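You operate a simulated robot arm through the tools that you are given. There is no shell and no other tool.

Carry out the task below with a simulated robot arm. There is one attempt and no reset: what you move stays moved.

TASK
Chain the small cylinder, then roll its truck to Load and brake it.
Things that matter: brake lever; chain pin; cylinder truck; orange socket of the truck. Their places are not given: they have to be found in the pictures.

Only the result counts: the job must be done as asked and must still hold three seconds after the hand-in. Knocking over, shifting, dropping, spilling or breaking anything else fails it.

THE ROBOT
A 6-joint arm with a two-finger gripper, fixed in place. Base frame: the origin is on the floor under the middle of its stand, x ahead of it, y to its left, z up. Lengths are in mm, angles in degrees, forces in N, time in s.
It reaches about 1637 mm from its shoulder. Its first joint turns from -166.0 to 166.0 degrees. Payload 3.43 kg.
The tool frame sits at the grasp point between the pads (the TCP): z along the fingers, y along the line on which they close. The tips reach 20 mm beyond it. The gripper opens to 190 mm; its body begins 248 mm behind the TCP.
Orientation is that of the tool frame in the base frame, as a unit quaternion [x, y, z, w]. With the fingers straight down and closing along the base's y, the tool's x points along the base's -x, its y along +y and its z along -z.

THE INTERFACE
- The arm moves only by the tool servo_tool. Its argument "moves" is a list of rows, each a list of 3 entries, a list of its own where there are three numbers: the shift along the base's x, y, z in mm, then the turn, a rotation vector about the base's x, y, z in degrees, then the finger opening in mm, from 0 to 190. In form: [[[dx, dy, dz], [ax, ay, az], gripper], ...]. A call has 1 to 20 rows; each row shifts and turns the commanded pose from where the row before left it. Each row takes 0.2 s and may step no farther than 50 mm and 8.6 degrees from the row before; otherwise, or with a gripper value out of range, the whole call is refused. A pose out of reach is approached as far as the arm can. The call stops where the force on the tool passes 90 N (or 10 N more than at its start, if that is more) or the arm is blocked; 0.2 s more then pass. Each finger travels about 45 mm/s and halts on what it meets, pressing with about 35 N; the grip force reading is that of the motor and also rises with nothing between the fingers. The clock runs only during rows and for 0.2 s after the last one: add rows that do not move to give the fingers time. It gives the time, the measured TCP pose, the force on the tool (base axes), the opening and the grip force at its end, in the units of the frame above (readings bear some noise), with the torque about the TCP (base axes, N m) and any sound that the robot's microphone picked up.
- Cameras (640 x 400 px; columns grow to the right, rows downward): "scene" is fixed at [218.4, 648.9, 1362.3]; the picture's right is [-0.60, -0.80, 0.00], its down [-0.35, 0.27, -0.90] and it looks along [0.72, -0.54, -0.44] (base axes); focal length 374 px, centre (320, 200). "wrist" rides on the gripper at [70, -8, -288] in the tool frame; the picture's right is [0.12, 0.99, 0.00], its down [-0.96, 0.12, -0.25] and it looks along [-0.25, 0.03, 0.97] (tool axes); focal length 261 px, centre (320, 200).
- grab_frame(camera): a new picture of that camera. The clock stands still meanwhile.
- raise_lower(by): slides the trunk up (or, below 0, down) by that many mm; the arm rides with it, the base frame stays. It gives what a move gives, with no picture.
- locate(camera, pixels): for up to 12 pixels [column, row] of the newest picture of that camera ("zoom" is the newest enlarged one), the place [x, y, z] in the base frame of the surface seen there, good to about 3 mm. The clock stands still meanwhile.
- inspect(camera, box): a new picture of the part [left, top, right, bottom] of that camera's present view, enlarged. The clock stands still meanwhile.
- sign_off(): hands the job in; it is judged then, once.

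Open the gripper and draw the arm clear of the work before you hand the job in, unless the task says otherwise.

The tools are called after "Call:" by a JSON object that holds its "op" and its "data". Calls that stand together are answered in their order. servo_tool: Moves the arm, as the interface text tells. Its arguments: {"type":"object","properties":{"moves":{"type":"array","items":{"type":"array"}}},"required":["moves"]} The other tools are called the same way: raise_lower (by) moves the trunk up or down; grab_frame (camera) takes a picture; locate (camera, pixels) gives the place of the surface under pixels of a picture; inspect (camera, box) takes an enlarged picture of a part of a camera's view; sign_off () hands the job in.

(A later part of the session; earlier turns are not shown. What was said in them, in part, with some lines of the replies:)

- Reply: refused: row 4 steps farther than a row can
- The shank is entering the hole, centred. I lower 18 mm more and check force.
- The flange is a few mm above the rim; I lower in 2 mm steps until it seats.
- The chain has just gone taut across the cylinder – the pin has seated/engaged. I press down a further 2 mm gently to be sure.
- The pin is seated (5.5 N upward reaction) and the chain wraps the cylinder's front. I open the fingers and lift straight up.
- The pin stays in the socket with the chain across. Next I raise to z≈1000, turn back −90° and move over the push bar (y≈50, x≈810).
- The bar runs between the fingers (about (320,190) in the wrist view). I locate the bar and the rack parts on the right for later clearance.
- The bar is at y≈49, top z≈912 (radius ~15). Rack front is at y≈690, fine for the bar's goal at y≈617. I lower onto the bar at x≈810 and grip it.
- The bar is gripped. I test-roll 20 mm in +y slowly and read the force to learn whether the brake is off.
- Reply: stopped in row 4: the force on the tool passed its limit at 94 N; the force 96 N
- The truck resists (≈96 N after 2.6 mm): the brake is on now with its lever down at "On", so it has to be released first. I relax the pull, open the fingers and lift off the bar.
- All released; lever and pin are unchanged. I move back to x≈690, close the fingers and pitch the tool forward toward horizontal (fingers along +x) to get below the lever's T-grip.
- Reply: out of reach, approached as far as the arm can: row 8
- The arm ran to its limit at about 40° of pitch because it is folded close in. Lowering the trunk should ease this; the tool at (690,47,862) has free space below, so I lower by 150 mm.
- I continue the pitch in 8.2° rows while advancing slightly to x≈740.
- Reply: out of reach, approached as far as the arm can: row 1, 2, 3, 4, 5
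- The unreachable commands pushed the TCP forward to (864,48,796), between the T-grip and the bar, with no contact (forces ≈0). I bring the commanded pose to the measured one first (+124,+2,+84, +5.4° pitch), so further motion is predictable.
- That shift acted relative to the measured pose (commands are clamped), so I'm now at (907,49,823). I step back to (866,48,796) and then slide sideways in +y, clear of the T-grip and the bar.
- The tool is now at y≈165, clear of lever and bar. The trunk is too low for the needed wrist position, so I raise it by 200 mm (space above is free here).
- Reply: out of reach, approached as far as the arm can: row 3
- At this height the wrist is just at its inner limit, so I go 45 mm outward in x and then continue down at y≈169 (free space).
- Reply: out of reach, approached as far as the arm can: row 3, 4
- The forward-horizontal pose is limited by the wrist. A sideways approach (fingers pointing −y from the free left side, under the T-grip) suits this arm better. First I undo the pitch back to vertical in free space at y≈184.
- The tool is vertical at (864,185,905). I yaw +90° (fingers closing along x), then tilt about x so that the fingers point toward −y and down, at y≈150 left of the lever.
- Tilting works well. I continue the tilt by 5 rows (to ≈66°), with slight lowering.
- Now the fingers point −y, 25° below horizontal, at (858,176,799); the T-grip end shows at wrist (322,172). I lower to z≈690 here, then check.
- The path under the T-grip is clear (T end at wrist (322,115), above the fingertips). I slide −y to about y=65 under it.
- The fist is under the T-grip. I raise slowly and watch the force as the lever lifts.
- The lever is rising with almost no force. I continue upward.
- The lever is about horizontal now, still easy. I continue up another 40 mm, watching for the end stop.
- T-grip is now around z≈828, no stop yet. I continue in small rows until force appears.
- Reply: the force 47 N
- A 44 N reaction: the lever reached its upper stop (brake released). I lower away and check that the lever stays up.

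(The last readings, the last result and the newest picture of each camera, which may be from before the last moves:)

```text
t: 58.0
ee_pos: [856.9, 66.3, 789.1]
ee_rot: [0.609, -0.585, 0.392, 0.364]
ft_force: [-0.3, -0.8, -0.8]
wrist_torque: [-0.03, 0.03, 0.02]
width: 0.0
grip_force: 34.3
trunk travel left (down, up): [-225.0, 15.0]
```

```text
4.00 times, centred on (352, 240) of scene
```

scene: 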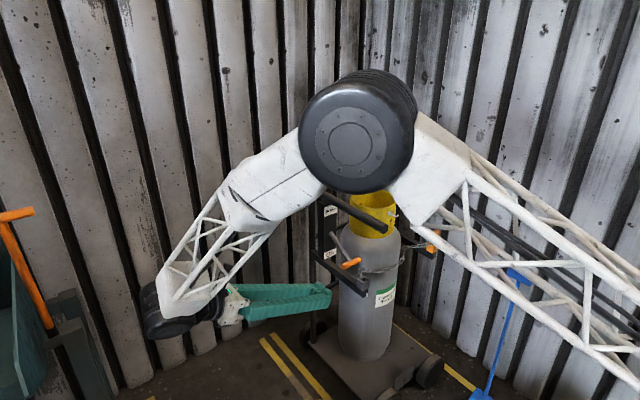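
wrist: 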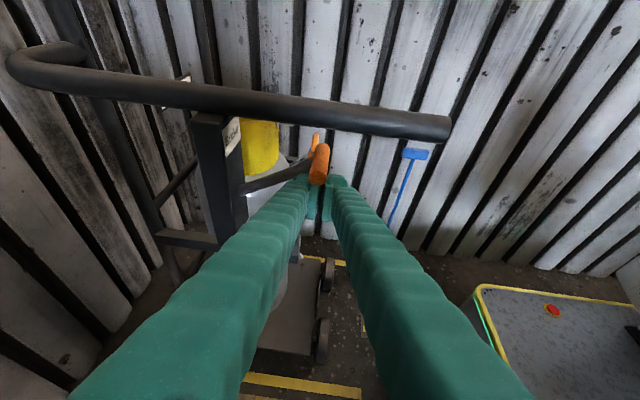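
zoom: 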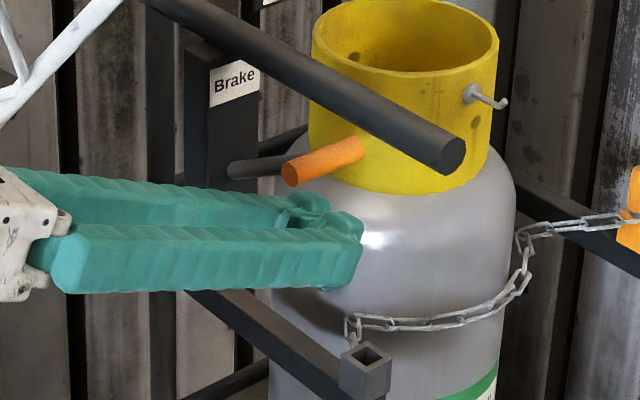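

The lever stays up on its own. I locate its T-grip and then retract to the left (+y).

Call:
{"op": "locate", "data": {"camera": "zoom", "pixels": [[298, 168], [322, 158], [350, 148], [290, 176], [240, 170], [265, 165], [450, 155], [400, 120]]}}

Call:
{"op": "servo_tool", "data": {"moves": [[[0, 0, -15], [0, 0, 0], 0], [[0, 30, 0], [0, 0, 0], 0], [[0, 35, 0], [0, 0, 0], 0], [[0, 35, 10], [0, 0, 0], 0], [[0, 10, 20], [0, 0, 0], 0], [[0, 0, 0], [0, 0, 0], 0]]}}

Call:
{"op": "grab_frame", "data": {"camera": "wrist"}}

Call:
{"op": "inspect", "data": {"camera": "scene", "box": [280, 190, 424, 290]}}

```text
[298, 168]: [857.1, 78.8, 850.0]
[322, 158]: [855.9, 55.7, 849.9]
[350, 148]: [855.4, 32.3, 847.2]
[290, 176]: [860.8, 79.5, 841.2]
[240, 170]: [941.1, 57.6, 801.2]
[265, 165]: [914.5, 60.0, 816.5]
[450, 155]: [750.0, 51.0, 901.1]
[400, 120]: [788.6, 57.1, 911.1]
```

```text
t: 59.4
ee_pos: [854.0, 175.4, 803.2]
ee_rot: [0.61, -0.585, 0.392, 0.364]
ft_force: [0.3, 0.2, -0.2]
wrist_torque: [-0.03, -0.04, -0.02]
width: 0.0
grip_force: 34.7
trunk travel left (down, up): [-225.0, 15.0]
```

```text
taken
```

wrist: 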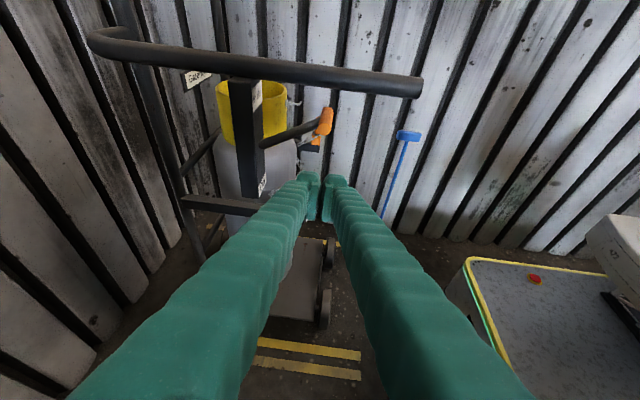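

```text
4.00 times, centred on (352, 240) of scene
```

zoom: 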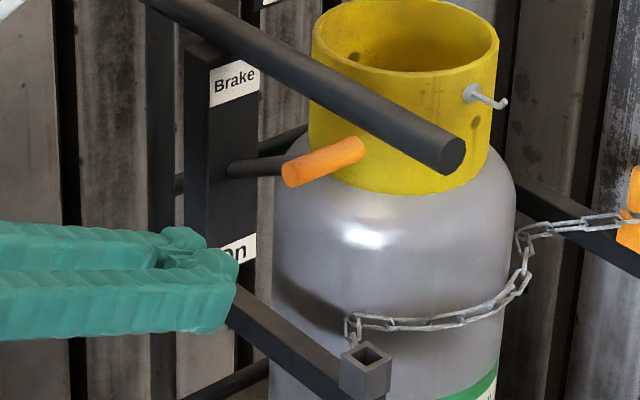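

The lever is up (T-grip z≈847). Now I return the tool to vertical with fingers closing along y.

Call:
{"op": "servo_tool", "data": {"moves": [[[0, 0, 25], [8.2, 0, 0], 0], [[0, 0, 25], [8.2, 0, 0], 0], [[0, 0, 25], [8.2, 0, 0], 0], [[0, 0, 25], [8.2, 0, 0], 0], [[0, 0, 25], [8.2, 0, 0], 0], [[0, 0, 25], [8.2, 0, 0], 0], [[0, 0, 25], [8.2, 0, 0], 0], [[0, 0, 25], [8.0, 0, 0], 0], [[0, 0, 0], [0, 0, 0], 0]]}}

Call:
{"op": "servo_tool", "data": {"moves": [[[-4, -4, 0], [0, 0, -8.2], 20], [[-4, -4, 0], [0, 0, -8.2], 40], [[-4, -4, 0], [0, 0, -8.2], 60], [[-4, -4, 0], [0, 0, -8.2], 80], [[-4, -4, 0], [0, 0, -8.2], 80], [[-4, -4, 0], [0, 0, -8.2], 80], [[-4, -4, 0], [0, 0, -8.2], 80], [[-4, -4, 0], [0, 0, -8.2], 80], [[-4, -4, 0], [0, 0, -8.2], 80], [[-4, -4, 0], [0, 0, -8.1], 80], [[-4, -4, 0], [0, 0, -8.1], 80], [[0, 0, 0], [0, 0, 0], 80]]}}

```text
t: 61.4
ee_pos: [856.2, 176.5, 1003.8]
ee_rot: [0.71, -0.704, 0.013, -0.023]
ft_force: [0.1, -0.4, 0.0]
wrist_torque: [0.02, -0.03, 0.0]
width: 0.0
grip_force: 34.6
trunk travel left (down, up): [-225.0, 15.0]
```

```text
t: 64.0
ee_pos: [812.5, 132.0, 1004.4]
ee_rot: [-0.004, 1.0, -0.025, 0.007]
ft_force: [-0.7, -0.3, 0.0]
wrist_torque: [0.01, -0.02, 0.0]
width: 80.0
grip_force: 0.0
trunk travel left (down, up): [-225.0, 15.0]
```

Residual tilt of ~2.9° is corrected, and I move over the bar (y≈50) at z≈1000 and look.

Call:
{"op": "servo_tool", "data": {"moves": [[[0, -30, 0], [1.4, 0.4, 0], 80], [[0, -30, 0], [1.4, 0.4, 0], 80], [[-2, -22, 0], [0, 0, 0], 80], [[0, 0, -40], [0, 0, 0], 80], [[0, 0, 0], [0, 0, 0], 80]]}}

Call:
{"op": "grab_frame", "data": {"camera": "wrist"}}

Call:
{"op": "locate", "data": {"camera": "wrist", "pixels": [[320, 150], [318, 190], [315, 210]]}}

```text
t: 65.2
ee_pos: [809.4, 49.1, 963.0]
ee_rot: [-0.004, 1.0, -0.001, -0.001]
ft_force: [0.6, 0.5, -0.3]
wrist_torque: [0.01, -0.01, -0.03]
width: 79.8
grip_force: 0.0
trunk travel left (down, up): [-225.0, 15.0]
```

```text
taken
```

wrist: 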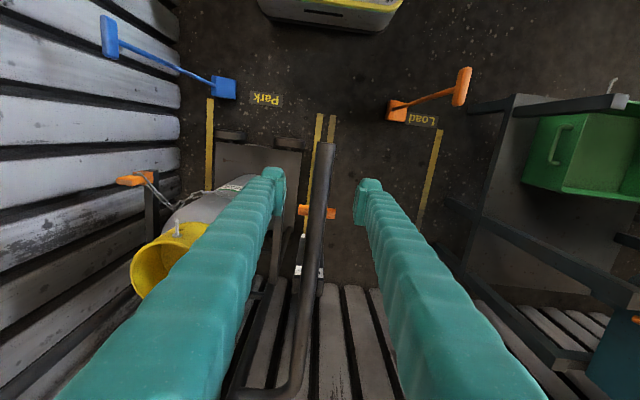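

```text
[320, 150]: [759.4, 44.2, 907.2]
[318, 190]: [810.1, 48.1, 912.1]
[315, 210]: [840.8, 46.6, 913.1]
```

The bar (y≈48) lies between the fingers. I descend to z≈897 and grip.

Call:
{"op": "servo_tool", "data": {"moves": [[[0, -1, -40], [0, 0, 0], 80], [[0, 0, -26], [0, 0, 0], 80], [[0, 0, 0], [0, 0, 0], 60], [[0, 0, 0], [0, 0, 0], 40], [[0, 0, 0], [0, 0, 0], 20], [[0, 0, 0], [0, 0, 0], 10], [[0, 0, 0], [0, 0, 0], 10], [[0, 0, 0], [0, 0, 0], 10]]}}

Call:
{"op": "servo_tool", "data": {"moves": [[[0, 2, 0], [0, 0, 0], 10], [[0, 4, 0], [0, 0, 0], 10], [[0, 5, 0], [0, 0, 0], 10], [[0, 0, 0], [0, 0, 0], 10]]}}

```text
t: 67.0
ee_pos: [809.8, 50.2, 897.2]
ee_rot: [-0.003, 1.0, 0.0, 0.0]
ft_force: [-0.7, 33.7, -4.1]
wrist_torque: [-0.07, -0.13, -0.89]
width: 21.9
grip_force: 45.0
trunk travel left (down, up): [-225.0, 15.0]
```

```text
t: 68.0
ee_pos: [810.5, 62.9, 897.3]
ee_rot: [-0.005, 1.0, 0.0, -0.001]
ft_force: [-5.3, 9.2, -2.7]
wrist_torque: [0.2, 0.17, -0.89]
width: 21.7
grip_force: 45.3
trunk travel left (down, up): [-225.0, 15.0]
```

The truck rolls now with little force. I roll on gently in +y at ~50 mm/s, checking the readings.

Call:
{"op": "servo_tool", "data": {"moves": [[[0, 3, 0], [0, 0, 0], 10], [[0, 6, 0], [0, 0, 0], 10], [[0, 8, 0], [0, 0, 0], 10], [[0, 10, 0], [0, 0, 0], 10], [[0, 10, 0], [0, 0, 0], 10], [[0, 10, 0], [0, 0, 0], 10], [[0, 10, 0], [0, 0, 0], 10], [[0, 10, 0], [0, 0, 0], 10], [[0, 10, 0], [0, 0, 0], 10], [[0, 8, 0], [0, 0, 0], 10], [[0, 5, 0], [0, 0, 0], 10], [[0, 2, 0], [0, 0, 0], 10], [[0, 0, 0], [0, 0, 0], 10]]}}

Call:
{"op": "grab_frame", "data": {"camera": "scene"}}

Call:
{"op": "grab_frame", "data": {"camera": "wrist"}}

```text
t: 70.8
ee_pos: [810.7, 152.1, 897.6]
ee_rot: [-0.005, 1.0, -0.001, -0.001]
ft_force: [-2.0, -1.4, -3.3]
wrist_torque: [-0.01, 0.21, -1.01]
width: 21.8
grip_force: 44.4
trunk travel left (down, up): [-225.0, 15.0]
```

```text
taken
```

scene: 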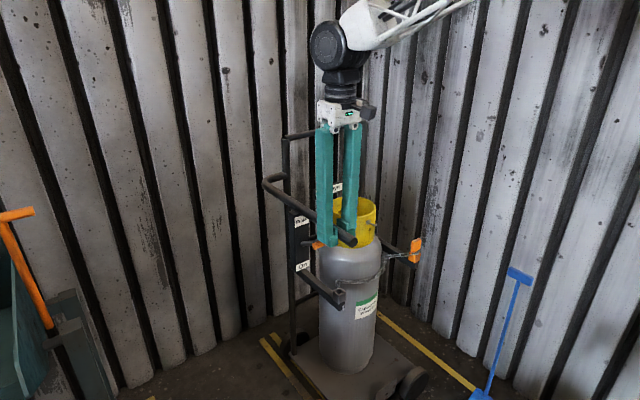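

```text
taken
```

wrist: 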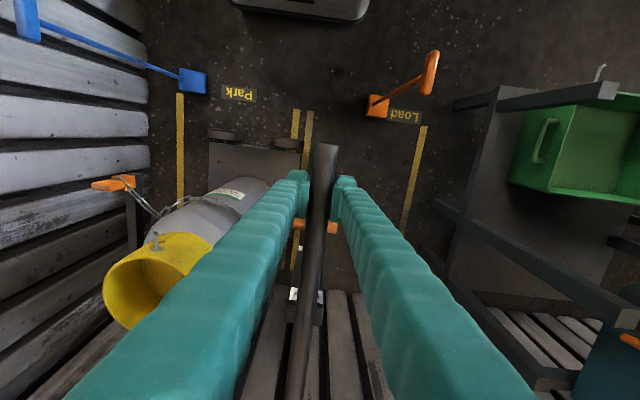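

The truck rolled 102 mm smoothly. I locate the Load bay's lines more exactly in this view before continuing.

Call:
{"op": "inspect", "data": {"camera": "wrist", "box": [280, 90, 440, 190]}}

Call:
{"op": "locate", "data": {"camera": "zoom", "pixels": [[110, 90], [122, 90], [134, 90], [570, 160], [582, 160], [594, 160], [60, 100], [560, 250], [545, 250], [105, 130]]}}

Call:
{"op": "locate", "data": {"camera": "wrist", "pixels": [[176, 110], [180, 110], [184, 110], [291, 125], [295, 125], [299, 125], [305, 125], [308, 125], [312, 125], [424, 135], [420, 135], [428, 135]]}}

```text
4.00 times, centred on (360, 140) of wrist
```

zoom: 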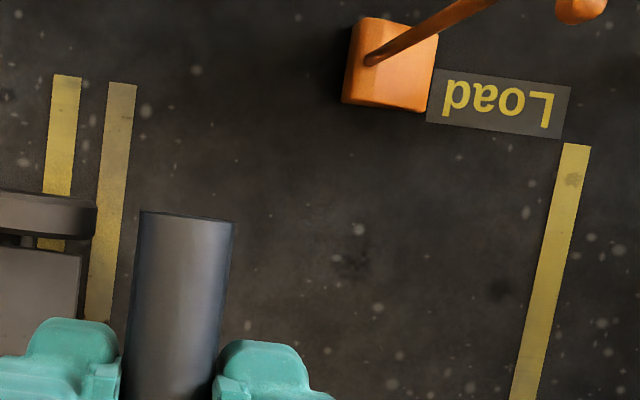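

```text
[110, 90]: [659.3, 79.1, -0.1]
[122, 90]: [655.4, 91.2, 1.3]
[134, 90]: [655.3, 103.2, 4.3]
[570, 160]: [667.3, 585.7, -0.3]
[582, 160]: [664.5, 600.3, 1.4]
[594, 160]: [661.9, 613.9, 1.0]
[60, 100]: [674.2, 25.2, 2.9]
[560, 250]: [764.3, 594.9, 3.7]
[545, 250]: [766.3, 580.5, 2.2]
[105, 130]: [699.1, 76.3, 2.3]
```

```text
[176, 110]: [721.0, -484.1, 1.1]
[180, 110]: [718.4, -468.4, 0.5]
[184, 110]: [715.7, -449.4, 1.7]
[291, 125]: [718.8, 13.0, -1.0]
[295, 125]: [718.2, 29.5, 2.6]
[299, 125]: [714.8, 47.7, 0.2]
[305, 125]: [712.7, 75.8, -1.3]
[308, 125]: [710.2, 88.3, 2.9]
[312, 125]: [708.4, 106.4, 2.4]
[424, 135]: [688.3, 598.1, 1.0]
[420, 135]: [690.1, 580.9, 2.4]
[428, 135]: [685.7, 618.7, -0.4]
```

Load bay lines are centred at y≈91 and y≈598 (centre ≈344.5), Park at ≈−220, so the bar/TCP goal is y≈614. I roll on about 192 mm with ramps.

Call:
{"op": "servo_tool", "data": {"moves": [[[0, 3, 0], [0, 0, 0], 10], [[0, 6, 0], [0, 0, 0], 10], [[0, 9, 0], [0, 0, 0], 10], [[0, 12, 0], [0, 0, 0], 10], [[0, 12, 0], [0, 0, 0], 10], [[0, 12, 0], [0, 0, 0], 10], [[0, 12, 0], [0, 0, 0], 10], [[0, 12, 0], [0, 0, 0], 10], [[0, 12, 0], [0, 0, 0], 10], [[0, 12, 0], [0, 0, 0], 10], [[0, 12, 0], [0, 0, 0], 10], [[0, 12, 0], [0, 0, 0], 10], [[0, 12, 0], [0, 0, 0], 10], [[0, 12, 0], [0, 0, 0], 10], [[0, 12, 0], [0, 0, 0], 10], [[0, 12, 0], [0, 0, 0], 10], [[0, 9, 0], [0, 0, 0], 10], [[0, 6, 0], [0, 0, 0], 10], [[0, 3, 0], [0, 0, 0], 10], [[0, 0, 0], [0, 0, 0], 10]]}}

Call:
{"op": "grab_frame", "data": {"camera": "scene"}}

Call:
{"op": "grab_frame", "data": {"camera": "wrist"}}

```text
t: 75.0
ee_pos: [810.5, 342.5, 898.0]
ee_rot: [-0.004, 1.0, 0.0, -0.001]
ft_force: [-3.9, -1.1, -1.7]
wrist_torque: [0.04, 0.06, -0.99]
width: 21.8
grip_force: 44.7
trunk travel left (down, up): [-225.0, 15.0]
```

```text
taken
```

scene: 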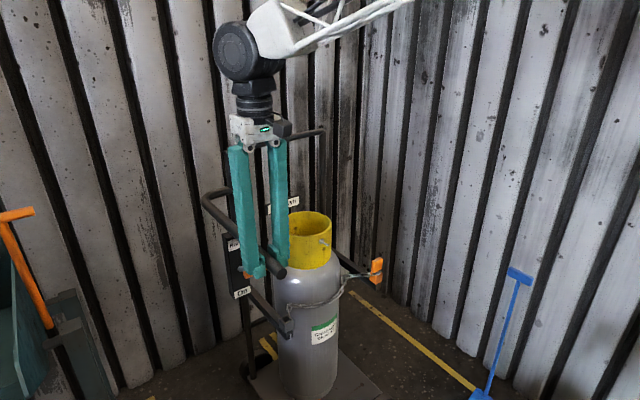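

```text
taken
```

wrist: 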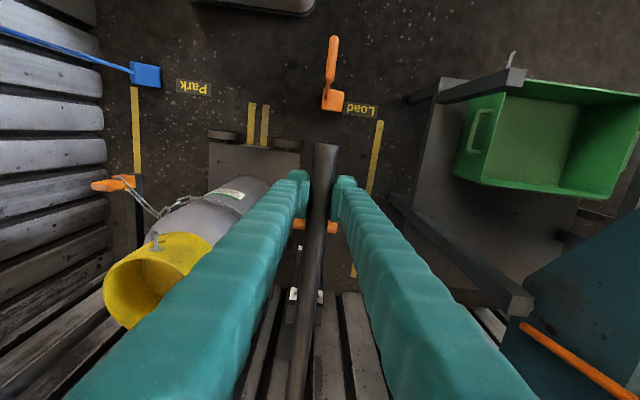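

Rolling smoothly, y=342.5 now. I roll another 192 mm, keeping watch of the rack on the left.

Call:
{"op": "servo_tool", "data": {"moves": [[[0, 3, 0], [0, 0, 0], 10], [[0, 6, 0], [0, 0, 0], 10], [[0, 9, 0], [0, 0, 0], 10], [[0, 12, 0], [0, 0, 0], 10], [[0, 12, 0], [0, 0, 0], 10], [[0, 12, 0], [0, 0, 0], 10], [[0, 12, 0], [0, 0, 0], 10], [[0, 12, 0], [0, 0, 0], 10], [[0, 12, 0], [0, 0, 0], 10], [[0, 12, 0], [0, 0, 0], 10], [[0, 12, 0], [0, 0, 0], 10], [[0, 12, 0], [0, 0, 0], 10], [[0, 12, 0], [0, 0, 0], 10], [[0, 12, 0], [0, 0, 0], 10], [[0, 12, 0], [0, 0, 0], 10], [[0, 12, 0], [0, 0, 0], 10], [[0, 9, 0], [0, 0, 0], 10], [[0, 6, 0], [0, 0, 0], 10], [[0, 3, 0], [0, 0, 0], 10], [[0, 0, 0], [0, 0, 0], 10]]}}

Call:
{"op": "grab_frame", "data": {"camera": "scene"}}

Call:
{"op": "grab_frame", "data": {"camera": "wrist"}}

```text
t: 79.2
ee_pos: [810.2, 536.6, 897.1]
ee_rot: [-0.004, 1.0, -0.001, -0.001]
ft_force: [5.2, -2.1, -0.3]
wrist_torque: [0.01, 0.23, -0.98]
width: 21.5
grip_force: 45.0
trunk travel left (down, up): [-225.0, 15.0]
```

```text
taken
```

scene: 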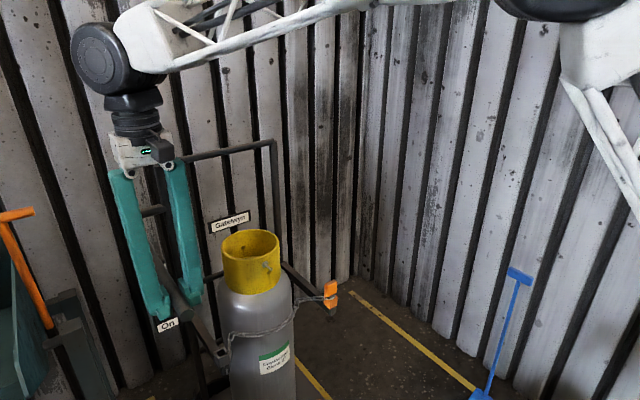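

```text
taken
```

wrist: 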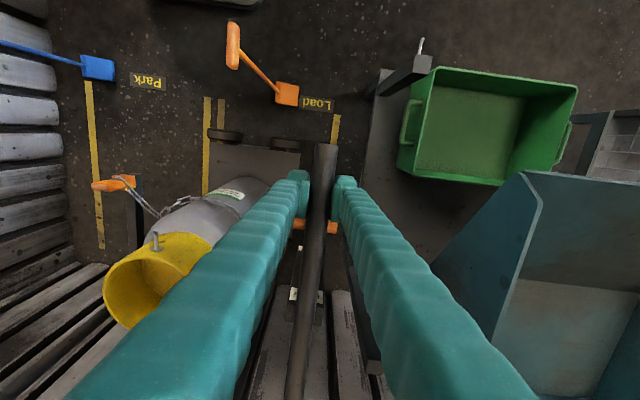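

I check the nearest rack/bin points (teal bin corner at (530,180), rack rail) before the last ~77 mm.

Call:
{"op": "locate", "data": {"camera": "wrist", "pixels": [[530, 182], [541, 208], [505, 310], [440, 270], [410, 75], [425, 45], [402, 130], [560, 180], [375, 340], [480, 230], [370, 95], [500, 370]]}}

Call:
{"op": "locate", "data": {"camera": "wrist", "pixels": [[204, 130], [208, 130], [212, 130], [217, 115], [221, 115], [225, 115], [332, 130], [336, 130], [340, 130], [222, 138], [285, 145], [120, 183]]}}

```text
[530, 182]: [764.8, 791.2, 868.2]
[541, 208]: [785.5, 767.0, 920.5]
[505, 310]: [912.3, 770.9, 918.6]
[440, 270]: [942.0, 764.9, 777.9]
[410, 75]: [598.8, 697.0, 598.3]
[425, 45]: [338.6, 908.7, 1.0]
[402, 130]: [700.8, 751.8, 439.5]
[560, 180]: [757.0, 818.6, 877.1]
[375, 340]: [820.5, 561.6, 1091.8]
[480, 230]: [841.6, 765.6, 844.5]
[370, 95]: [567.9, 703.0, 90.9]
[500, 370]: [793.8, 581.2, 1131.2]
```

```text
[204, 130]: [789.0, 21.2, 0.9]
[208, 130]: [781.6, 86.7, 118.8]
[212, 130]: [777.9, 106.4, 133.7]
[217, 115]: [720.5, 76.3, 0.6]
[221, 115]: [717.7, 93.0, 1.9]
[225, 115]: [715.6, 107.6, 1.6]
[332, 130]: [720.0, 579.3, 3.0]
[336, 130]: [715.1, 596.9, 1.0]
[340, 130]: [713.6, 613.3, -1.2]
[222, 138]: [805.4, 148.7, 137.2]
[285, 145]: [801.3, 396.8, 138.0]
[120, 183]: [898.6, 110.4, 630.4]
```

The bin is at y≥765, so there's ~100 mm clearance. I roll the last 77 mm with a soft stop.

Call:
{"op": "servo_tool", "data": {"moves": [[[0, 3, 0], [0, 0, 0], 10], [[0, 6, 0], [0, 0, 0], 10], [[0, 9, 0], [0, 0, 0], 10], [[0, 12, 0], [0, 0, 0], 10], [[0, 12, 0], [0, 0, 0], 10], [[0, 12, 0], [0, 0, 0], 10], [[0, 9, 0], [0, 0, 0], 10], [[0, 7, 0], [0, 0, 0], 10], [[0, 4, 0], [0, 0, 0], 10], [[0, 3, 0], [0, 0, 0], 10], [[0, 0, 0], [0, 0, 0], 10], [[0, 0, 0], [0, 0, 0], 10]]}}

Call:
{"op": "grab_frame", "data": {"camera": "scene"}}

Call:
{"op": "grab_frame", "data": {"camera": "wrist"}}

```text
t: 81.8
ee_pos: [810.1, 612.8, 898.8]
ee_rot: [-0.004, 1.0, -0.001, -0.001]
ft_force: [1.9, 0.5, -1.5]
wrist_torque: [0.03, 0.36, -1.06]
width: 21.6
grip_force: 44.7
trunk travel left (down, up): [-225.0, 15.0]
```

```text
taken
```

scene: 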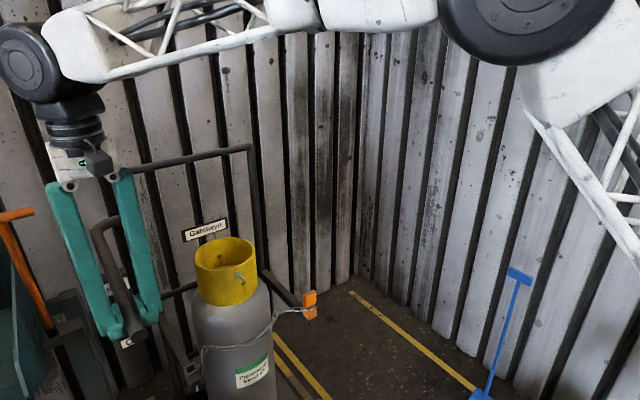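

```text
taken
```

wrist: 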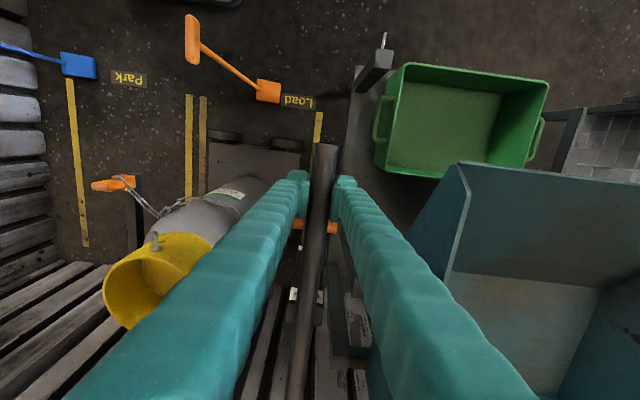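

The truck seems centred in the Load bay. I locate wheels, socket and sign to verify its y position.

Call:
{"op": "locate", "data": {"camera": "wrist", "pixels": [[226, 138], [285, 146], [213, 138], [240, 140], [268, 145], [301, 150], [318, 135], [203, 120], [128, 182], [310, 200], [332, 226], [300, 224]]}}

Call:
{"op": "locate", "data": {"camera": "scene", "pixels": [[205, 230], [249, 152], [150, 168], [310, 312], [310, 297], [224, 265], [127, 343], [185, 365]]}}

Call:
{"op": "inspect", "data": {"camera": "scene", "box": [60, 240, 220, 400]}}

```text
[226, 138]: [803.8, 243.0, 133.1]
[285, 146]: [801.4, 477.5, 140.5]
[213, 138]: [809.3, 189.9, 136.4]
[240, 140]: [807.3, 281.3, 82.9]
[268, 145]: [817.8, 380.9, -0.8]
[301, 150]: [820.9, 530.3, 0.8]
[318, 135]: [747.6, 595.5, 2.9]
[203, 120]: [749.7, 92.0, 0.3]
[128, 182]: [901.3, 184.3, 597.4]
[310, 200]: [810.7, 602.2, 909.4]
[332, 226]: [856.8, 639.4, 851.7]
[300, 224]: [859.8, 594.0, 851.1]
```

```text
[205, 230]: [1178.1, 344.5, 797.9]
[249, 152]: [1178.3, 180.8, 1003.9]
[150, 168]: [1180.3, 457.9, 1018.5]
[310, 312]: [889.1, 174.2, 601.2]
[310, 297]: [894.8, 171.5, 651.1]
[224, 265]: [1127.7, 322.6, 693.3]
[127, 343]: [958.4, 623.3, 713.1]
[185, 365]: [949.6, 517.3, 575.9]
```

```text
2.50 times, centred on (140, 320) of scene
```

zoom: 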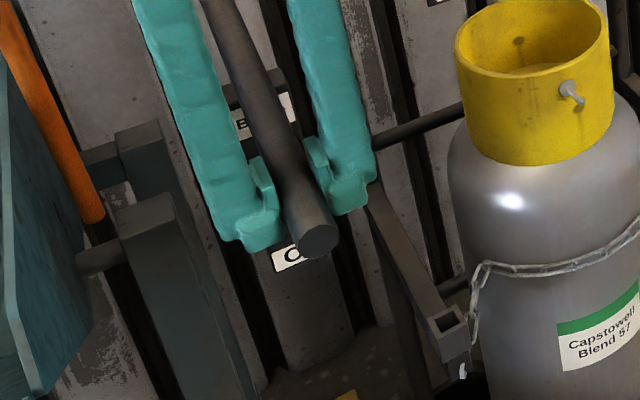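

The sign is at y≈344.5 and the bay centre ≈344.5: the truck is centred in Load. Now the brake: the T-grip (y≈581–645, x≈857, top z≈858) sticks out on both sides of the bar, so I open to 42 mm, keep straddling the bar, and move forward over the T ends.

Call:
{"op": "servo_tool", "data": {"moves": [[[0, 0, 0], [0, 0, 0], 30], [[0, 0, 0], [0, 0, 0], 42], [[0, 0, 0], [0, 0, 0], 42], [[0, 0, 0], [0, 0, 0], 42]]}}

Call:
{"op": "inspect", "data": {"camera": "wrist", "box": [256, 140, 384, 260]}}

Call:
{"op": "inspect", "data": {"camera": "scene", "box": [60, 250, 188, 380]}}

```text
t: 82.8
ee_pos: [810.1, 612.9, 897.8]
ee_rot: [-0.004, 1.0, -0.001, -0.001]
ft_force: [0.4, 0.7, 0.8]
wrist_torque: [0.01, 0.0, 0.03]
width: 41.8
grip_force: 0.1
trunk travel left (down, up): [-225.0, 15.0]
```

```text
3.33 times, centred on (320, 200) of wrist
```

zoom: 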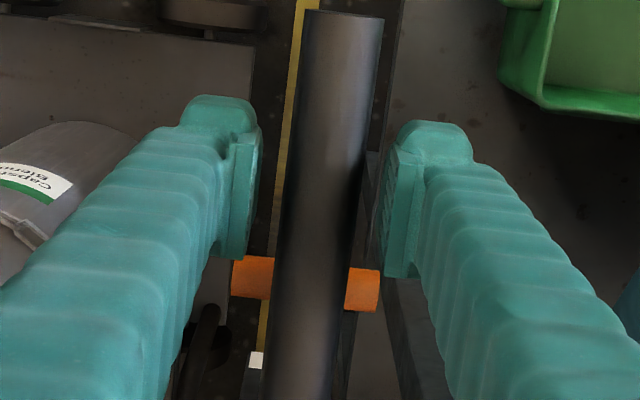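

```text
3.08 times, centred on (124, 315) of scene
```

zoom: 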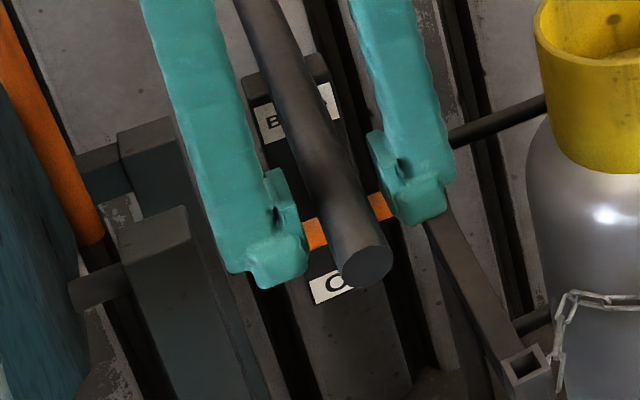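

T-grip ends are visible on both sides of the bar at zoom (252,275) and (362,290). I narrow to 33 mm for more overlap, then advance +43 mm in x along the bar.

Call:
{"op": "servo_tool", "data": {"moves": [[[0, 0, 0], [0, 0, 0], 33], [[0, 0, 0], [0, 0, 0], 33], [[12, 0, 2], [0, 0, 0], 33], [[12, 0, 2], [0, 0, 0], 33], [[12, 0, 0], [0, 0, 0], 33], [[7, 0, 0], [0, 0, 0], 33], [[0, 0, 0], [0, 0, 0], 33]]}}

Call:
{"op": "inspect", "data": {"camera": "wrist", "box": [256, 140, 384, 260]}}

Call:
{"op": "inspect", "data": {"camera": "scene", "box": [60, 250, 188, 380]}}

```text
t: 84.4
ee_pos: [852.8, 612.6, 901.3]
ee_rot: [-0.004, 1.0, 0.0, -0.002]
ft_force: [-0.4, -0.5, -0.1]
wrist_torque: [-0.02, 0.01, -0.01]
width: 33.1
grip_force: 0.0
trunk travel left (down, up): [-225.0, 15.0]
```

```text
3.33 times, centred on (320, 200) of wrist
```

zoom: 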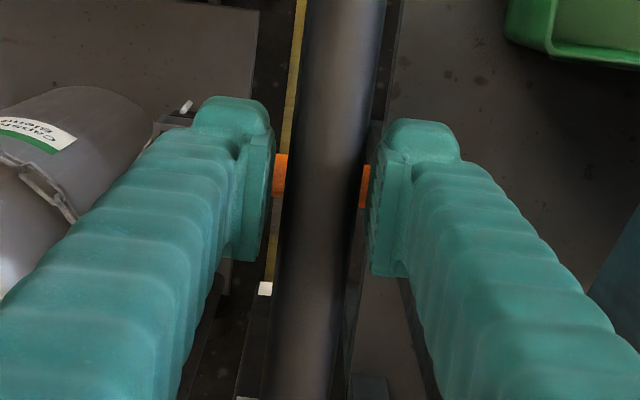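

```text
3.08 times, centred on (124, 315) of scene
```

zoom: 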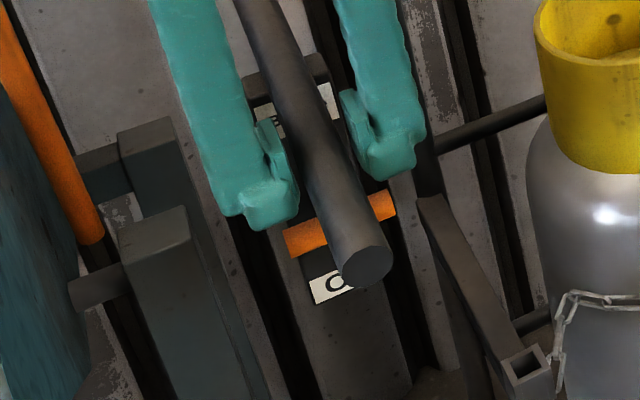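

The fingers straddle the bar above both T ends. I press down slowly in 6 mm rows.

Call:
{"op": "servo_tool", "data": {"moves": [[[0, 0, -6], [0, 0, 0], 33], [[0, 0, -6], [0, 0, 0], 33], [[0, 0, -6], [0, 0, 0], 33], [[0, 0, -6], [0, 0, 0], 33], [[0, 0, -6], [0, 0, 0], 33], [[0, 0, -6], [0, 0, 0], 33], [[0, 0, -6], [0, 0, 0], 33], [[0, 0, 0], [0, 0, 0], 33]]}}

Call:
{"op": "inspect", "data": {"camera": "wrist", "box": [256, 140, 384, 260]}}

Call:
{"op": "inspect", "data": {"camera": "scene", "box": [60, 250, 188, 380]}}

```text
t: 86.2
ee_pos: [853.1, 613.1, 859.5]
ee_rot: [-0.004, 1.0, -0.001, -0.002]
ft_force: [0.0, 0.3, -0.6]
wrist_torque: [0.0, 0.01, 0.0]
width: 33.2
grip_force: 0.1
trunk travel left (down, up): [-225.0, 15.0]
```

```text
3.33 times, centred on (320, 200) of wrist
```

zoom: 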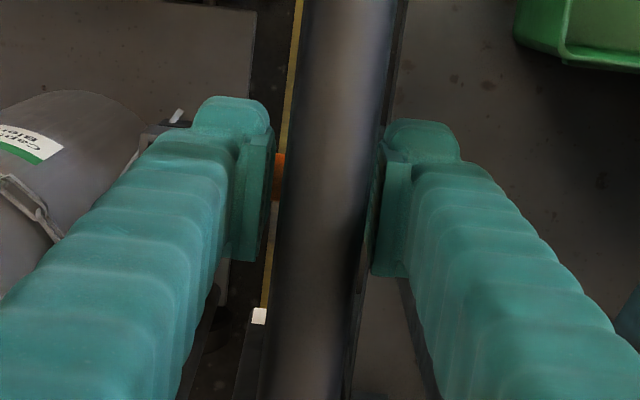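

```text
3.08 times, centred on (124, 315) of scene
```

zoom: 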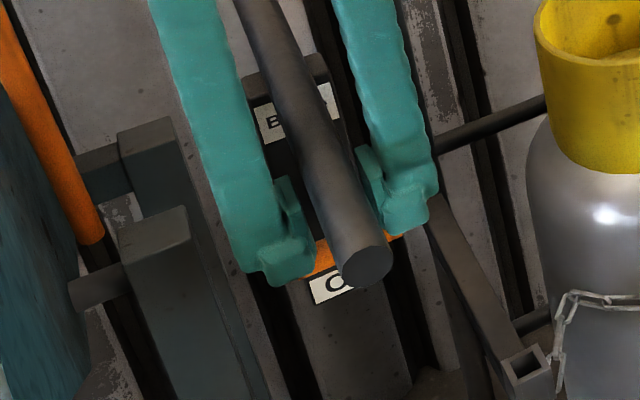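

The T-grip is being pushed down with negligible force. I continue pressing.

Call:
{"op": "servo_tool", "data": {"moves": [[[-1, 0, -6], [0, 0, 0], 33], [[-1, 0, -6], [0, 0, 0], 33], [[0, 0, -6], [0, 0, 0], 33], [[0, 0, -6], [0, 0, 0], 33], [[0, 0, -6], [0, 0, 0], 33], [[0, 0, -6], [0, 0, 0], 33], [[0, 0, -6], [0, 0, 0], 33], [[0, 0, -6], [0, 0, 0], 33], [[0, 0, 0], [0, 0, 0], 33]]}}

Call:
{"op": "inspect", "data": {"camera": "wrist", "box": [256, 140, 384, 260]}}

Call:
{"op": "inspect", "data": {"camera": "scene", "box": [60, 250, 220, 400]}}

```text
t: 88.2
ee_pos: [851.2, 612.4, 811.8]
ee_rot: [-0.005, 1.0, -0.001, -0.001]
ft_force: [0.3, 0.5, 0.0]
wrist_torque: [-0.01, 0.02, -0.03]
width: 32.9
grip_force: 0.1
trunk travel left (down, up): [-225.0, 15.0]
```

```text
3.33 times, centred on (320, 200) of wrist
```

zoom: 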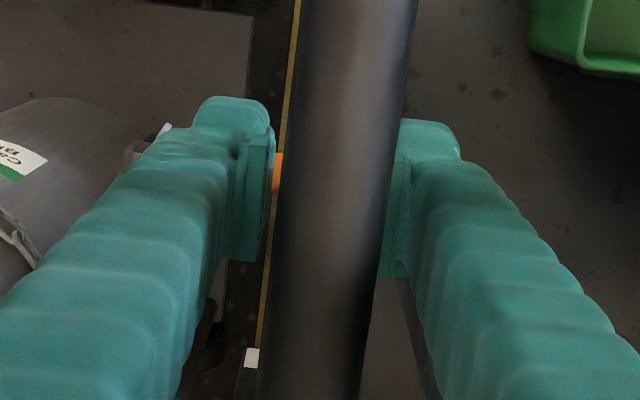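

```text
2.67 times, centred on (140, 325) of scene
```

zoom: 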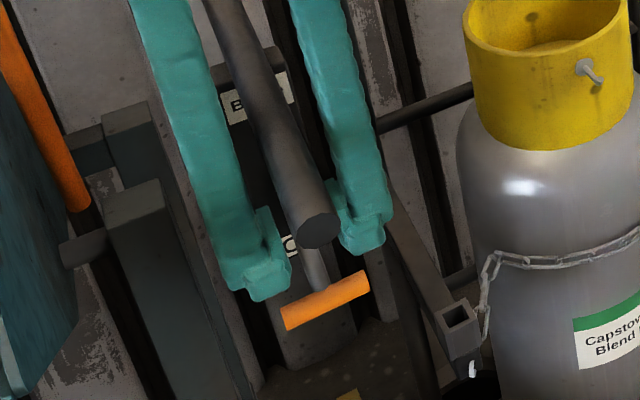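

I check where the T-grip is now (scene zoom (325,300)).

Call:
{"op": "locate", "data": {"camera": "zoom", "pixels": [[295, 318], [325, 300], [360, 282], [318, 270], [260, 285], [365, 240], [310, 262]]}}

Call:
{"op": "inspect", "data": {"camera": "scene", "box": [100, 310, 180, 370]}}

```text
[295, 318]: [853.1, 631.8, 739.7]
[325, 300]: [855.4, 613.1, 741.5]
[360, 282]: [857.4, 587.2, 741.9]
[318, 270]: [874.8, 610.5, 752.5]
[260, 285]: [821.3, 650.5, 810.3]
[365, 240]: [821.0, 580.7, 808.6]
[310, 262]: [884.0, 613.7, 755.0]
```

```text
6.67 times, centred on (140, 340) of scene
```

zoom: 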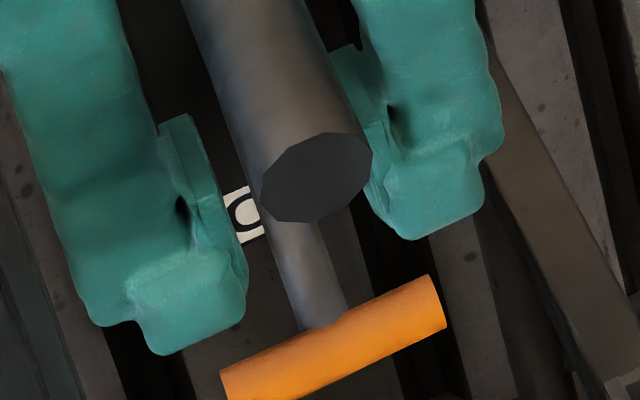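

The lever has snapped down to z≈741 – the same "On" place as at the start. I go on down to give it a confirming light press.

Call:
{"op": "servo_tool", "data": {"moves": [[[1, 0, -8], [0, 0, 0], 33], [[1, 0, -8], [0, 0, 0], 33], [[0, 0, -8], [0, 0, 0], 33], [[0, 0, -6], [0, 0, 0], 33], [[0, 0, -4], [0, 0, 0], 33], [[0, 0, -3], [0, 0, 0], 33], [[0, 0, 0], [0, 0, 0], 33]]}}

Call:
{"op": "inspect", "data": {"camera": "scene", "box": [60, 250, 220, 400]}}

```text
t: 89.8
ee_pos: [853.4, 612.1, 774.2]
ee_rot: [-0.004, 1.0, -0.001, -0.002]
ft_force: [-0.2, -0.7, 0.3]
wrist_torque: [-0.01, -0.01, -0.02]
width: 32.9
grip_force: 0.0
trunk travel left (down, up): [-225.0, 15.0]
```

```text
2.67 times, centred on (140, 325) of scene
```

zoom: 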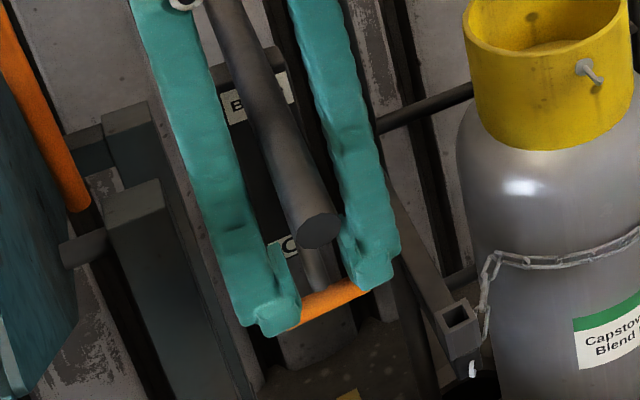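

Just about at contact. I press a few mm more in 2 mm rows.

Call:
{"op": "servo_tool", "data": {"moves": [[[0, 0, -2], [0, 0, 0], 33], [[0, 0, -2], [0, 0, 0], 33], [[0, 0, -2], [0, 0, 0], 33], [[0, 0, 0], [0, 0, 0], 33]]}}

```text
t: 90.8
ee_pos: [853.0, 612.6, 768.4]
ee_rot: [-0.004, 1.0, -0.001, -0.001]
ft_force: [0.0, 0.1, -0.2]
wrist_torque: [-0.04, -0.01, -0.03]
width: 33.0
grip_force: 0.0
trunk travel left (down, up): [-225.0, 15.0]
```

No contact yet; I continue downward a little more in small rows, watching force.

Call:
{"op": "servo_tool", "data": {"moves": [[[0, 0, -2], [0, 0, 0], 33], [[0, 0, -2], [0, 0, 0], 33], [[0, 0, -2], [0, 0, 0], 33], [[0, 0, -2], [0, 0, 0], 33], [[0, 0, 0], [0, 0, 0], 33]]}}

Call:
{"op": "inspect", "data": {"camera": "scene", "box": [100, 310, 180, 370]}}

Call:
{"op": "inspect", "data": {"camera": "wrist", "box": [256, 140, 384, 260]}}

```text
t: 92.0
ee_pos: [853.1, 613.5, 763.0]
ee_rot: [-0.004, 1.0, -0.001, 0.001]
ft_force: [1.4, 0.6, 25.1]
wrist_torque: [0.03, -0.31, 0.02]
width: 32.7
grip_force: 0.0
trunk travel left (down, up): [-225.0, 15.0]
```

```text
6.67 times, centred on (140, 340) of scene
```

zoom: 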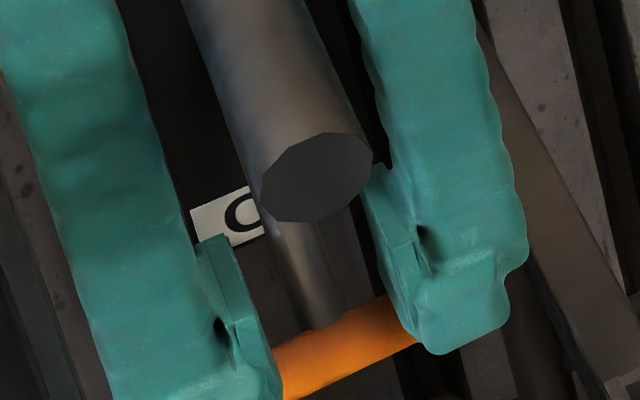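

```text
3.33 times, centred on (320, 200) of wrist
```

zoom: 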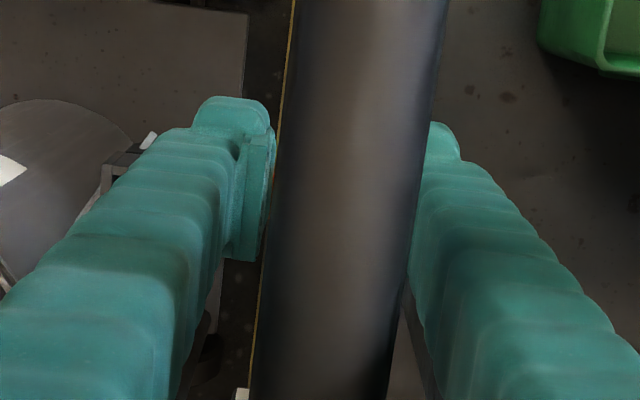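

25 N upward: the lever is firmly at its lower "On" stop. I lift straight up, still straddling the bar, and check the lever stays down.

Call:
{"op": "servo_tool", "data": {"moves": [[[0, 0, 8], [0, 0, 0], 33], [[0, 0, 15], [0, 0, 0], 33], [[0, 0, 25], [0, 0, 0], 33], [[0, 0, 25], [0, 0, 0], 33], [[0, 0, 25], [0, 0, 0], 33], [[0, 0, 25], [0, 0, 0], 33], [[0, 0, 12], [0, 0, 0], 33], [[0, 0, 0], [0, 0, 0], 33]]}}

Call:
{"op": "inspect", "data": {"camera": "scene", "box": [60, 250, 220, 400]}}

Call:
{"op": "locate", "data": {"camera": "zoom", "pixels": [[295, 318], [325, 300], [360, 282]]}}

```text
t: 93.8
ee_pos: [853.2, 611.4, 896.5]
ee_rot: [-0.004, 1.0, 0.0, -0.001]
ft_force: [0.0, -1.1, -0.6]
wrist_torque: [0.03, 0.05, 0.0]
width: 33.3
grip_force: 0.1
trunk travel left (down, up): [-225.0, 15.0]
```

```text
2.67 times, centred on (140, 325) of scene
```

zoom: 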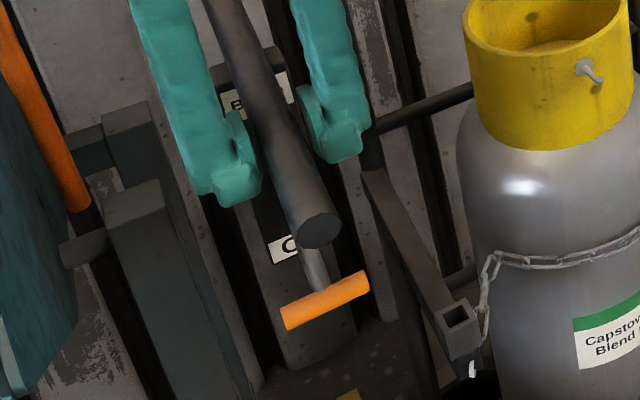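

```text
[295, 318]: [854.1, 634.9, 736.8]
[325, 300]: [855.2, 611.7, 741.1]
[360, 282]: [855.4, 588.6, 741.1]
```

The lever stays down. I do a gentle brake check: nudge the bar with a finger by a few mm in −y direction and read the force.

Call:
{"op": "servo_tool", "data": {"moves": [[[0, -2, 0], [0, 0, 0], 33], [[0, -2, 0], [0, 0, 0], 33], [[0, -2, 0], [0, 0, 0], 33], [[0, 0, 0], [0, 0, 0], 33]]}}

```text
t: 94.8
ee_pos: [854.3, 606.9, 895.5]
ee_rot: [-0.004, 1.0, 0.0, -0.001]
ft_force: [0.4, 4.0, 0.0]
wrist_torque: [-0.04, -0.01, -0.1]
width: 34.9
grip_force: 2.0
trunk travel left (down, up): [-225.0, 15.0]
```

Contact just began (4 N). I push 2 mm more.

Call:
{"op": "servo_tool", "data": {"moves": [[[0, -1, 0], [0, 0, 0], 33], [[0, -1, 0], [0, 0, 0], 33], [[0, 0, 0], [0, 0, 0], 33]]}}

Call:
{"op": "inspect", "data": {"camera": "scene", "box": [60, 250, 220, 400]}}

```text
t: 95.6
ee_pos: [852.3, 606.1, 895.2]
ee_rot: [-0.004, 1.0, -0.001, 0.0]
ft_force: [2.0, 7.1, 1.1]
wrist_torque: [0.0, -0.03, -0.16]
width: 36.7
grip_force: 3.1
trunk travel left (down, up): [-225.0, 15.0]
```

```text
2.67 times, centred on (140, 325) of scene
```

zoom: 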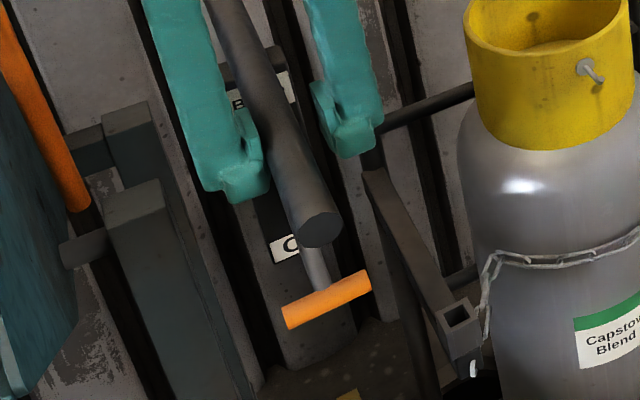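

The finger just yields, so it is inconclusive. I recentre, grip the bar and push only ~3 mm: held brake should give a clear force.

Call:
{"op": "servo_tool", "data": {"moves": [[[0, 3, 0], [0, 0, 0], 33], [[0, 2.5, 0], [0, 0, 0], 33], [[0, 0, 0], [0, 0, 0], 20], [[0, 0, 0], [0, 0, 0], 10], [[0, 0, 0], [0, 0, 0], 10], [[0, 0, 0], [0, 0, 0], 10]]}}

Call:
{"op": "servo_tool", "data": {"moves": [[[0, 1, 0], [0, 0, 0], 10], [[0, 1, 0], [0, 0, 0], 10], [[0, 1, 0], [0, 0, 0], 10], [[0, 0, 0], [0, 0, 0], 10]]}}

```text
t: 97.0
ee_pos: [852.9, 612.1, 894.7]
ee_rot: [-0.004, 1.0, -0.002, -0.002]
ft_force: [-2.4, 22.9, 0.6]
wrist_torque: [-0.1, -0.19, -1.03]
width: 21.7
grip_force: 45.5
trunk travel left (down, up): [-225.0, 15.0]
```

```text
t: 98.0
ee_pos: [852.3, 612.6, 895.7]
ee_rot: [-0.003, 1.0, -0.001, 0.0]
ft_force: [-15.9, 3.1, -0.6]
wrist_torque: [-0.01, 0.4, -0.93]
width: 21.7
grip_force: 45.1
trunk travel left (down, up): [-225.0, 15.0]
```

Force changed by 20 N while the tool moved only 0.5 mm for a 3 mm command – the truck is being held. I push 4 mm more for confirmation.

Call:
{"op": "servo_tool", "data": {"moves": [[[0, 2, 0], [0, 0, 0], 10], [[0, 2, 0], [0, 0, 0], 10], [[0, 0, 0], [0, 0, 0], 10]]}}

```text
t: 98.8
ee_pos: [852.7, 614.7, 895.7]
ee_rot: [-0.003, 1.0, -0.003, -0.001]
ft_force: [-27.9, -33.6, -10.4]
wrist_torque: [0.13, 0.29, -1.01]
width: 22.1
grip_force: 44.9
trunk travel left (down, up): [-225.0, 15.0]
```

−34 N resistance: the brake holds. I relax, open the fingers wide and lift clear of the bar.

Call:
{"op": "servo_tool", "data": {"moves": [[[0, -2.5, 0], [0, 0, 0], 10], [[0, -2, 0], [0, 0, 0], 20], [[0, 0, 0], [0, 0, 0], 40], [[0, 0, 0], [0, 0, 0], 60], [[0, 0, 0], [0, 0, 0], 60], [[0, 0, 20], [0, 0, 0], 60], [[0, 0, 35], [0, 0, 0], 60], [[0, 0, 45], [0, 0, 0], 60], [[0, 0, 45], [0, 0, 0], 60], [[0, 0, 0], [0, 0, 0], 60]]}}

Call:
{"op": "grab_frame", "data": {"camera": "wrist"}}

Call:
{"op": "grab_frame", "data": {"camera": "scene"}}

```text
t: 101.0
ee_pos: [853.4, 612.3, 1041.5]
ee_rot: [-0.004, 1.0, -0.001, -0.001]
ft_force: [-0.5, 0.4, -0.3]
wrist_torque: [-0.03, 0.02, 0.0]
width: 59.9
grip_force: 0.1
trunk travel left (down, up): [-225.0, 15.0]
```

```text
taken
```

wrist: 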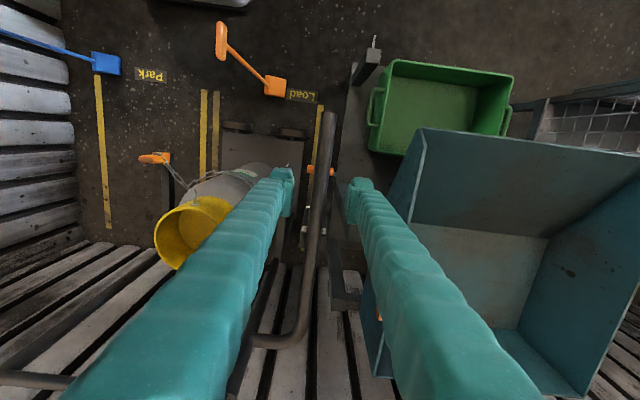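

```text
taken
```

scene: 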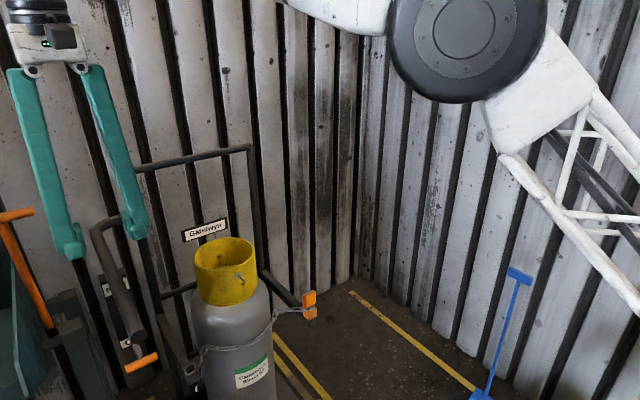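

The arm is off the truck. I draw it well clear (up and toward −y) with the gripper opened.

Call:
{"op": "servo_tool", "data": {"moves": [[[0, 0, 45], [0, 0, 0], 80], [[0, 0, 45], [0, 0, 0], 100], [[-10, -40, 10], [0, 0, 0], 100], [[-10, -45, 0], [0, 0, 0], 100], [[-10, -45, 0], [0, 0, 0], 100], [[-10, -45, 0], [0, 0, 0], 100], [[-10, -45, 0], [0, 0, 0], 100], [[-10, -45, 0], [0, 0, 0], 100], [[-10, -45, 0], [0, 0, 0], 100], [[-10, -45, 0], [0, 0, 0], 100], [[-10, -45, 0], [0, 0, 0], 100], [[-10, -45, 0], [0, 0, 0], 100], [[-10, -45, 0], [0, 0, 0], 100], [[-10, -45, 0], [0, 0, 0], 100], [[-10, -45, 0], [0, 0, 0], 100], [[0, 0, 0], [0, 0, 0], 100]]}}

Call:
{"op": "grab_frame", "data": {"camera": "scene"}}

Call:
{"op": "grab_frame", "data": {"camera": "wrist"}}

Call:
{"op": "inspect", "data": {"camera": "scene", "box": [80, 230, 340, 400]}}

```text
t: 104.4
ee_pos: [723.6, 33.4, 1139.7]
ee_rot: [-0.005, 1.0, -0.001, -0.001]
ft_force: [-0.9, -0.1, -0.6]
wrist_torque: [0.02, -0.03, -0.03]
width: 99.9
grip_force: 0.1
trunk travel left (down, up): [-225.0, 15.0]
```

```text
taken
```

scene: 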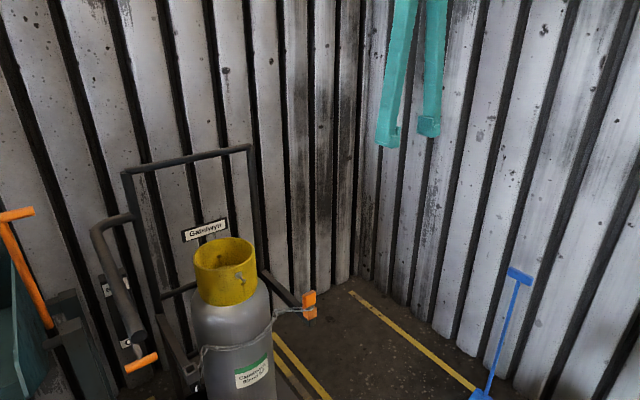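

```text
taken
```

wrist: 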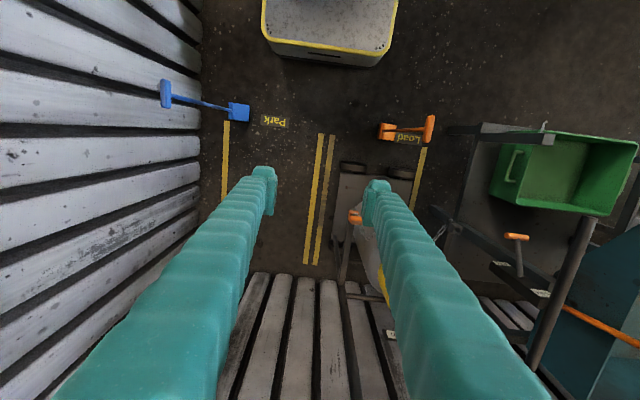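

```text
2.35 times, centred on (210, 315) of scene
```

zoom: 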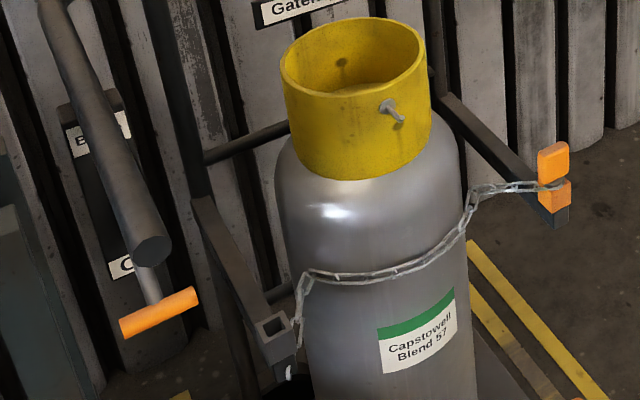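

Everything looks in place: pin in socket, chain across, lever down. I verify posts and truck positions by locating them.

Call:
{"op": "locate", "data": {"camera": "wrist", "pixels": [[430, 125], [388, 132], [165, 95], [238, 112], [352, 168], [400, 175], [331, 160], [420, 170], [517, 237], [356, 216]]}}

Call:
{"op": "locate", "data": {"camera": "scene", "pixels": [[205, 230], [310, 297], [310, 313], [140, 363], [253, 376], [15, 215]]}}

Call:
{"op": "inspect", "data": {"camera": "scene", "box": [280, 280, 344, 320]}}

```text
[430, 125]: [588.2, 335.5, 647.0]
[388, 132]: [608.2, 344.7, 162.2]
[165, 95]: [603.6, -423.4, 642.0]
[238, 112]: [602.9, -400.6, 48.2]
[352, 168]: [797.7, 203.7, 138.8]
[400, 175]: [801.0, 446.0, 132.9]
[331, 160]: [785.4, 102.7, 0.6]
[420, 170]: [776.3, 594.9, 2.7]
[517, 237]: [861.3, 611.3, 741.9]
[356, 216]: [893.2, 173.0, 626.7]
```

```text
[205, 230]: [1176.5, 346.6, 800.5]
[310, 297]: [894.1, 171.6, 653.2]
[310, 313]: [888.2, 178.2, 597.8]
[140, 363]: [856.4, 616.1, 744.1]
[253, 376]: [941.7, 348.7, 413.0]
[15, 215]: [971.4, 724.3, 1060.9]
```

```text
10.00 times, centred on (312, 300) of scene
```

zoom: 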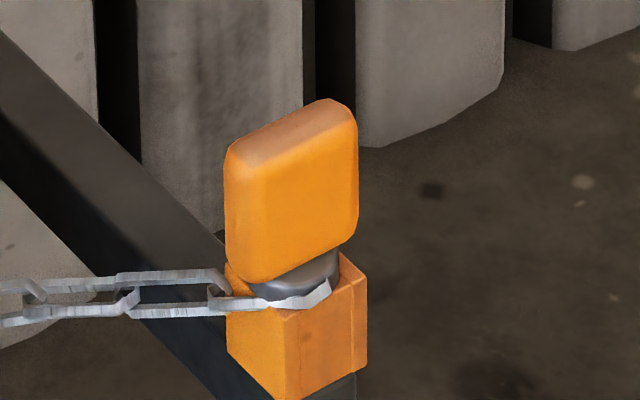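

All checks agree: pin seated in the orange socket with the chain across, truck centre y≈344 in Load, lever down at On, posts and rack unmoved, arm clear. I open the gripper fully and then hand in.

Call:
{"op": "servo_tool", "data": {"moves": [[[0, 0, 0], [0, 0, 0], 150], [[0, 0, 0], [0, 0, 0], 190], [[0, 0, 0], [0, 0, 0], 190], [[0, 0, 0], [0, 0, 0], 190], [[0, 0, 0], [0, 0, 0], 190]]}}

```text
t: 105.6
ee_pos: [722.6, 33.7, 1140.0]
ee_rot: [-0.004, 1.0, -0.001, -0.002]
ft_force: [0.6, -1.1, -0.2]
wrist_torque: [-0.01, 0.04, -0.02]
width: 190.2
grip_force: 0.0
trunk travel left (down, up): [-225.0, 15.0]
```

The gripper is open (190 mm) and clear of the work at (723,34,1140), and nothing is moving. I hand the job in.

Call:
{"op": "sign_off", "data": {}}

```text
The job is handed in.
```

The cylinder is chained, and its truck is parked in Load with the brake on. I've handed the job in; no verdict has come back yet.

- **Chain:** I moved the pin from its holder on the truck's left arm to the orange socket on the right. The chain runs across the front of the cylinder. The pin sits slightly tilted, but its flange rests on the socket rim.
- **Brake at the start:** The brake was already on, with the lever down at "On", so the truck would not roll. I lifted the lever to its upper stop to release it.
- **Roll:** I rolled the truck about 563 mm by its push bar. Its centre is at y ≈ 344, and the middle of the Load bay measures y ≈ 344.5.
- **Brake at the end:** The lever is back at its lower "On" stop. When I gripped the bar and pushed, the truck held against about 34 N.

The floor posts and the rack pole I re-checked were where they started. The arm is clear of the truck with the gripper fully open.
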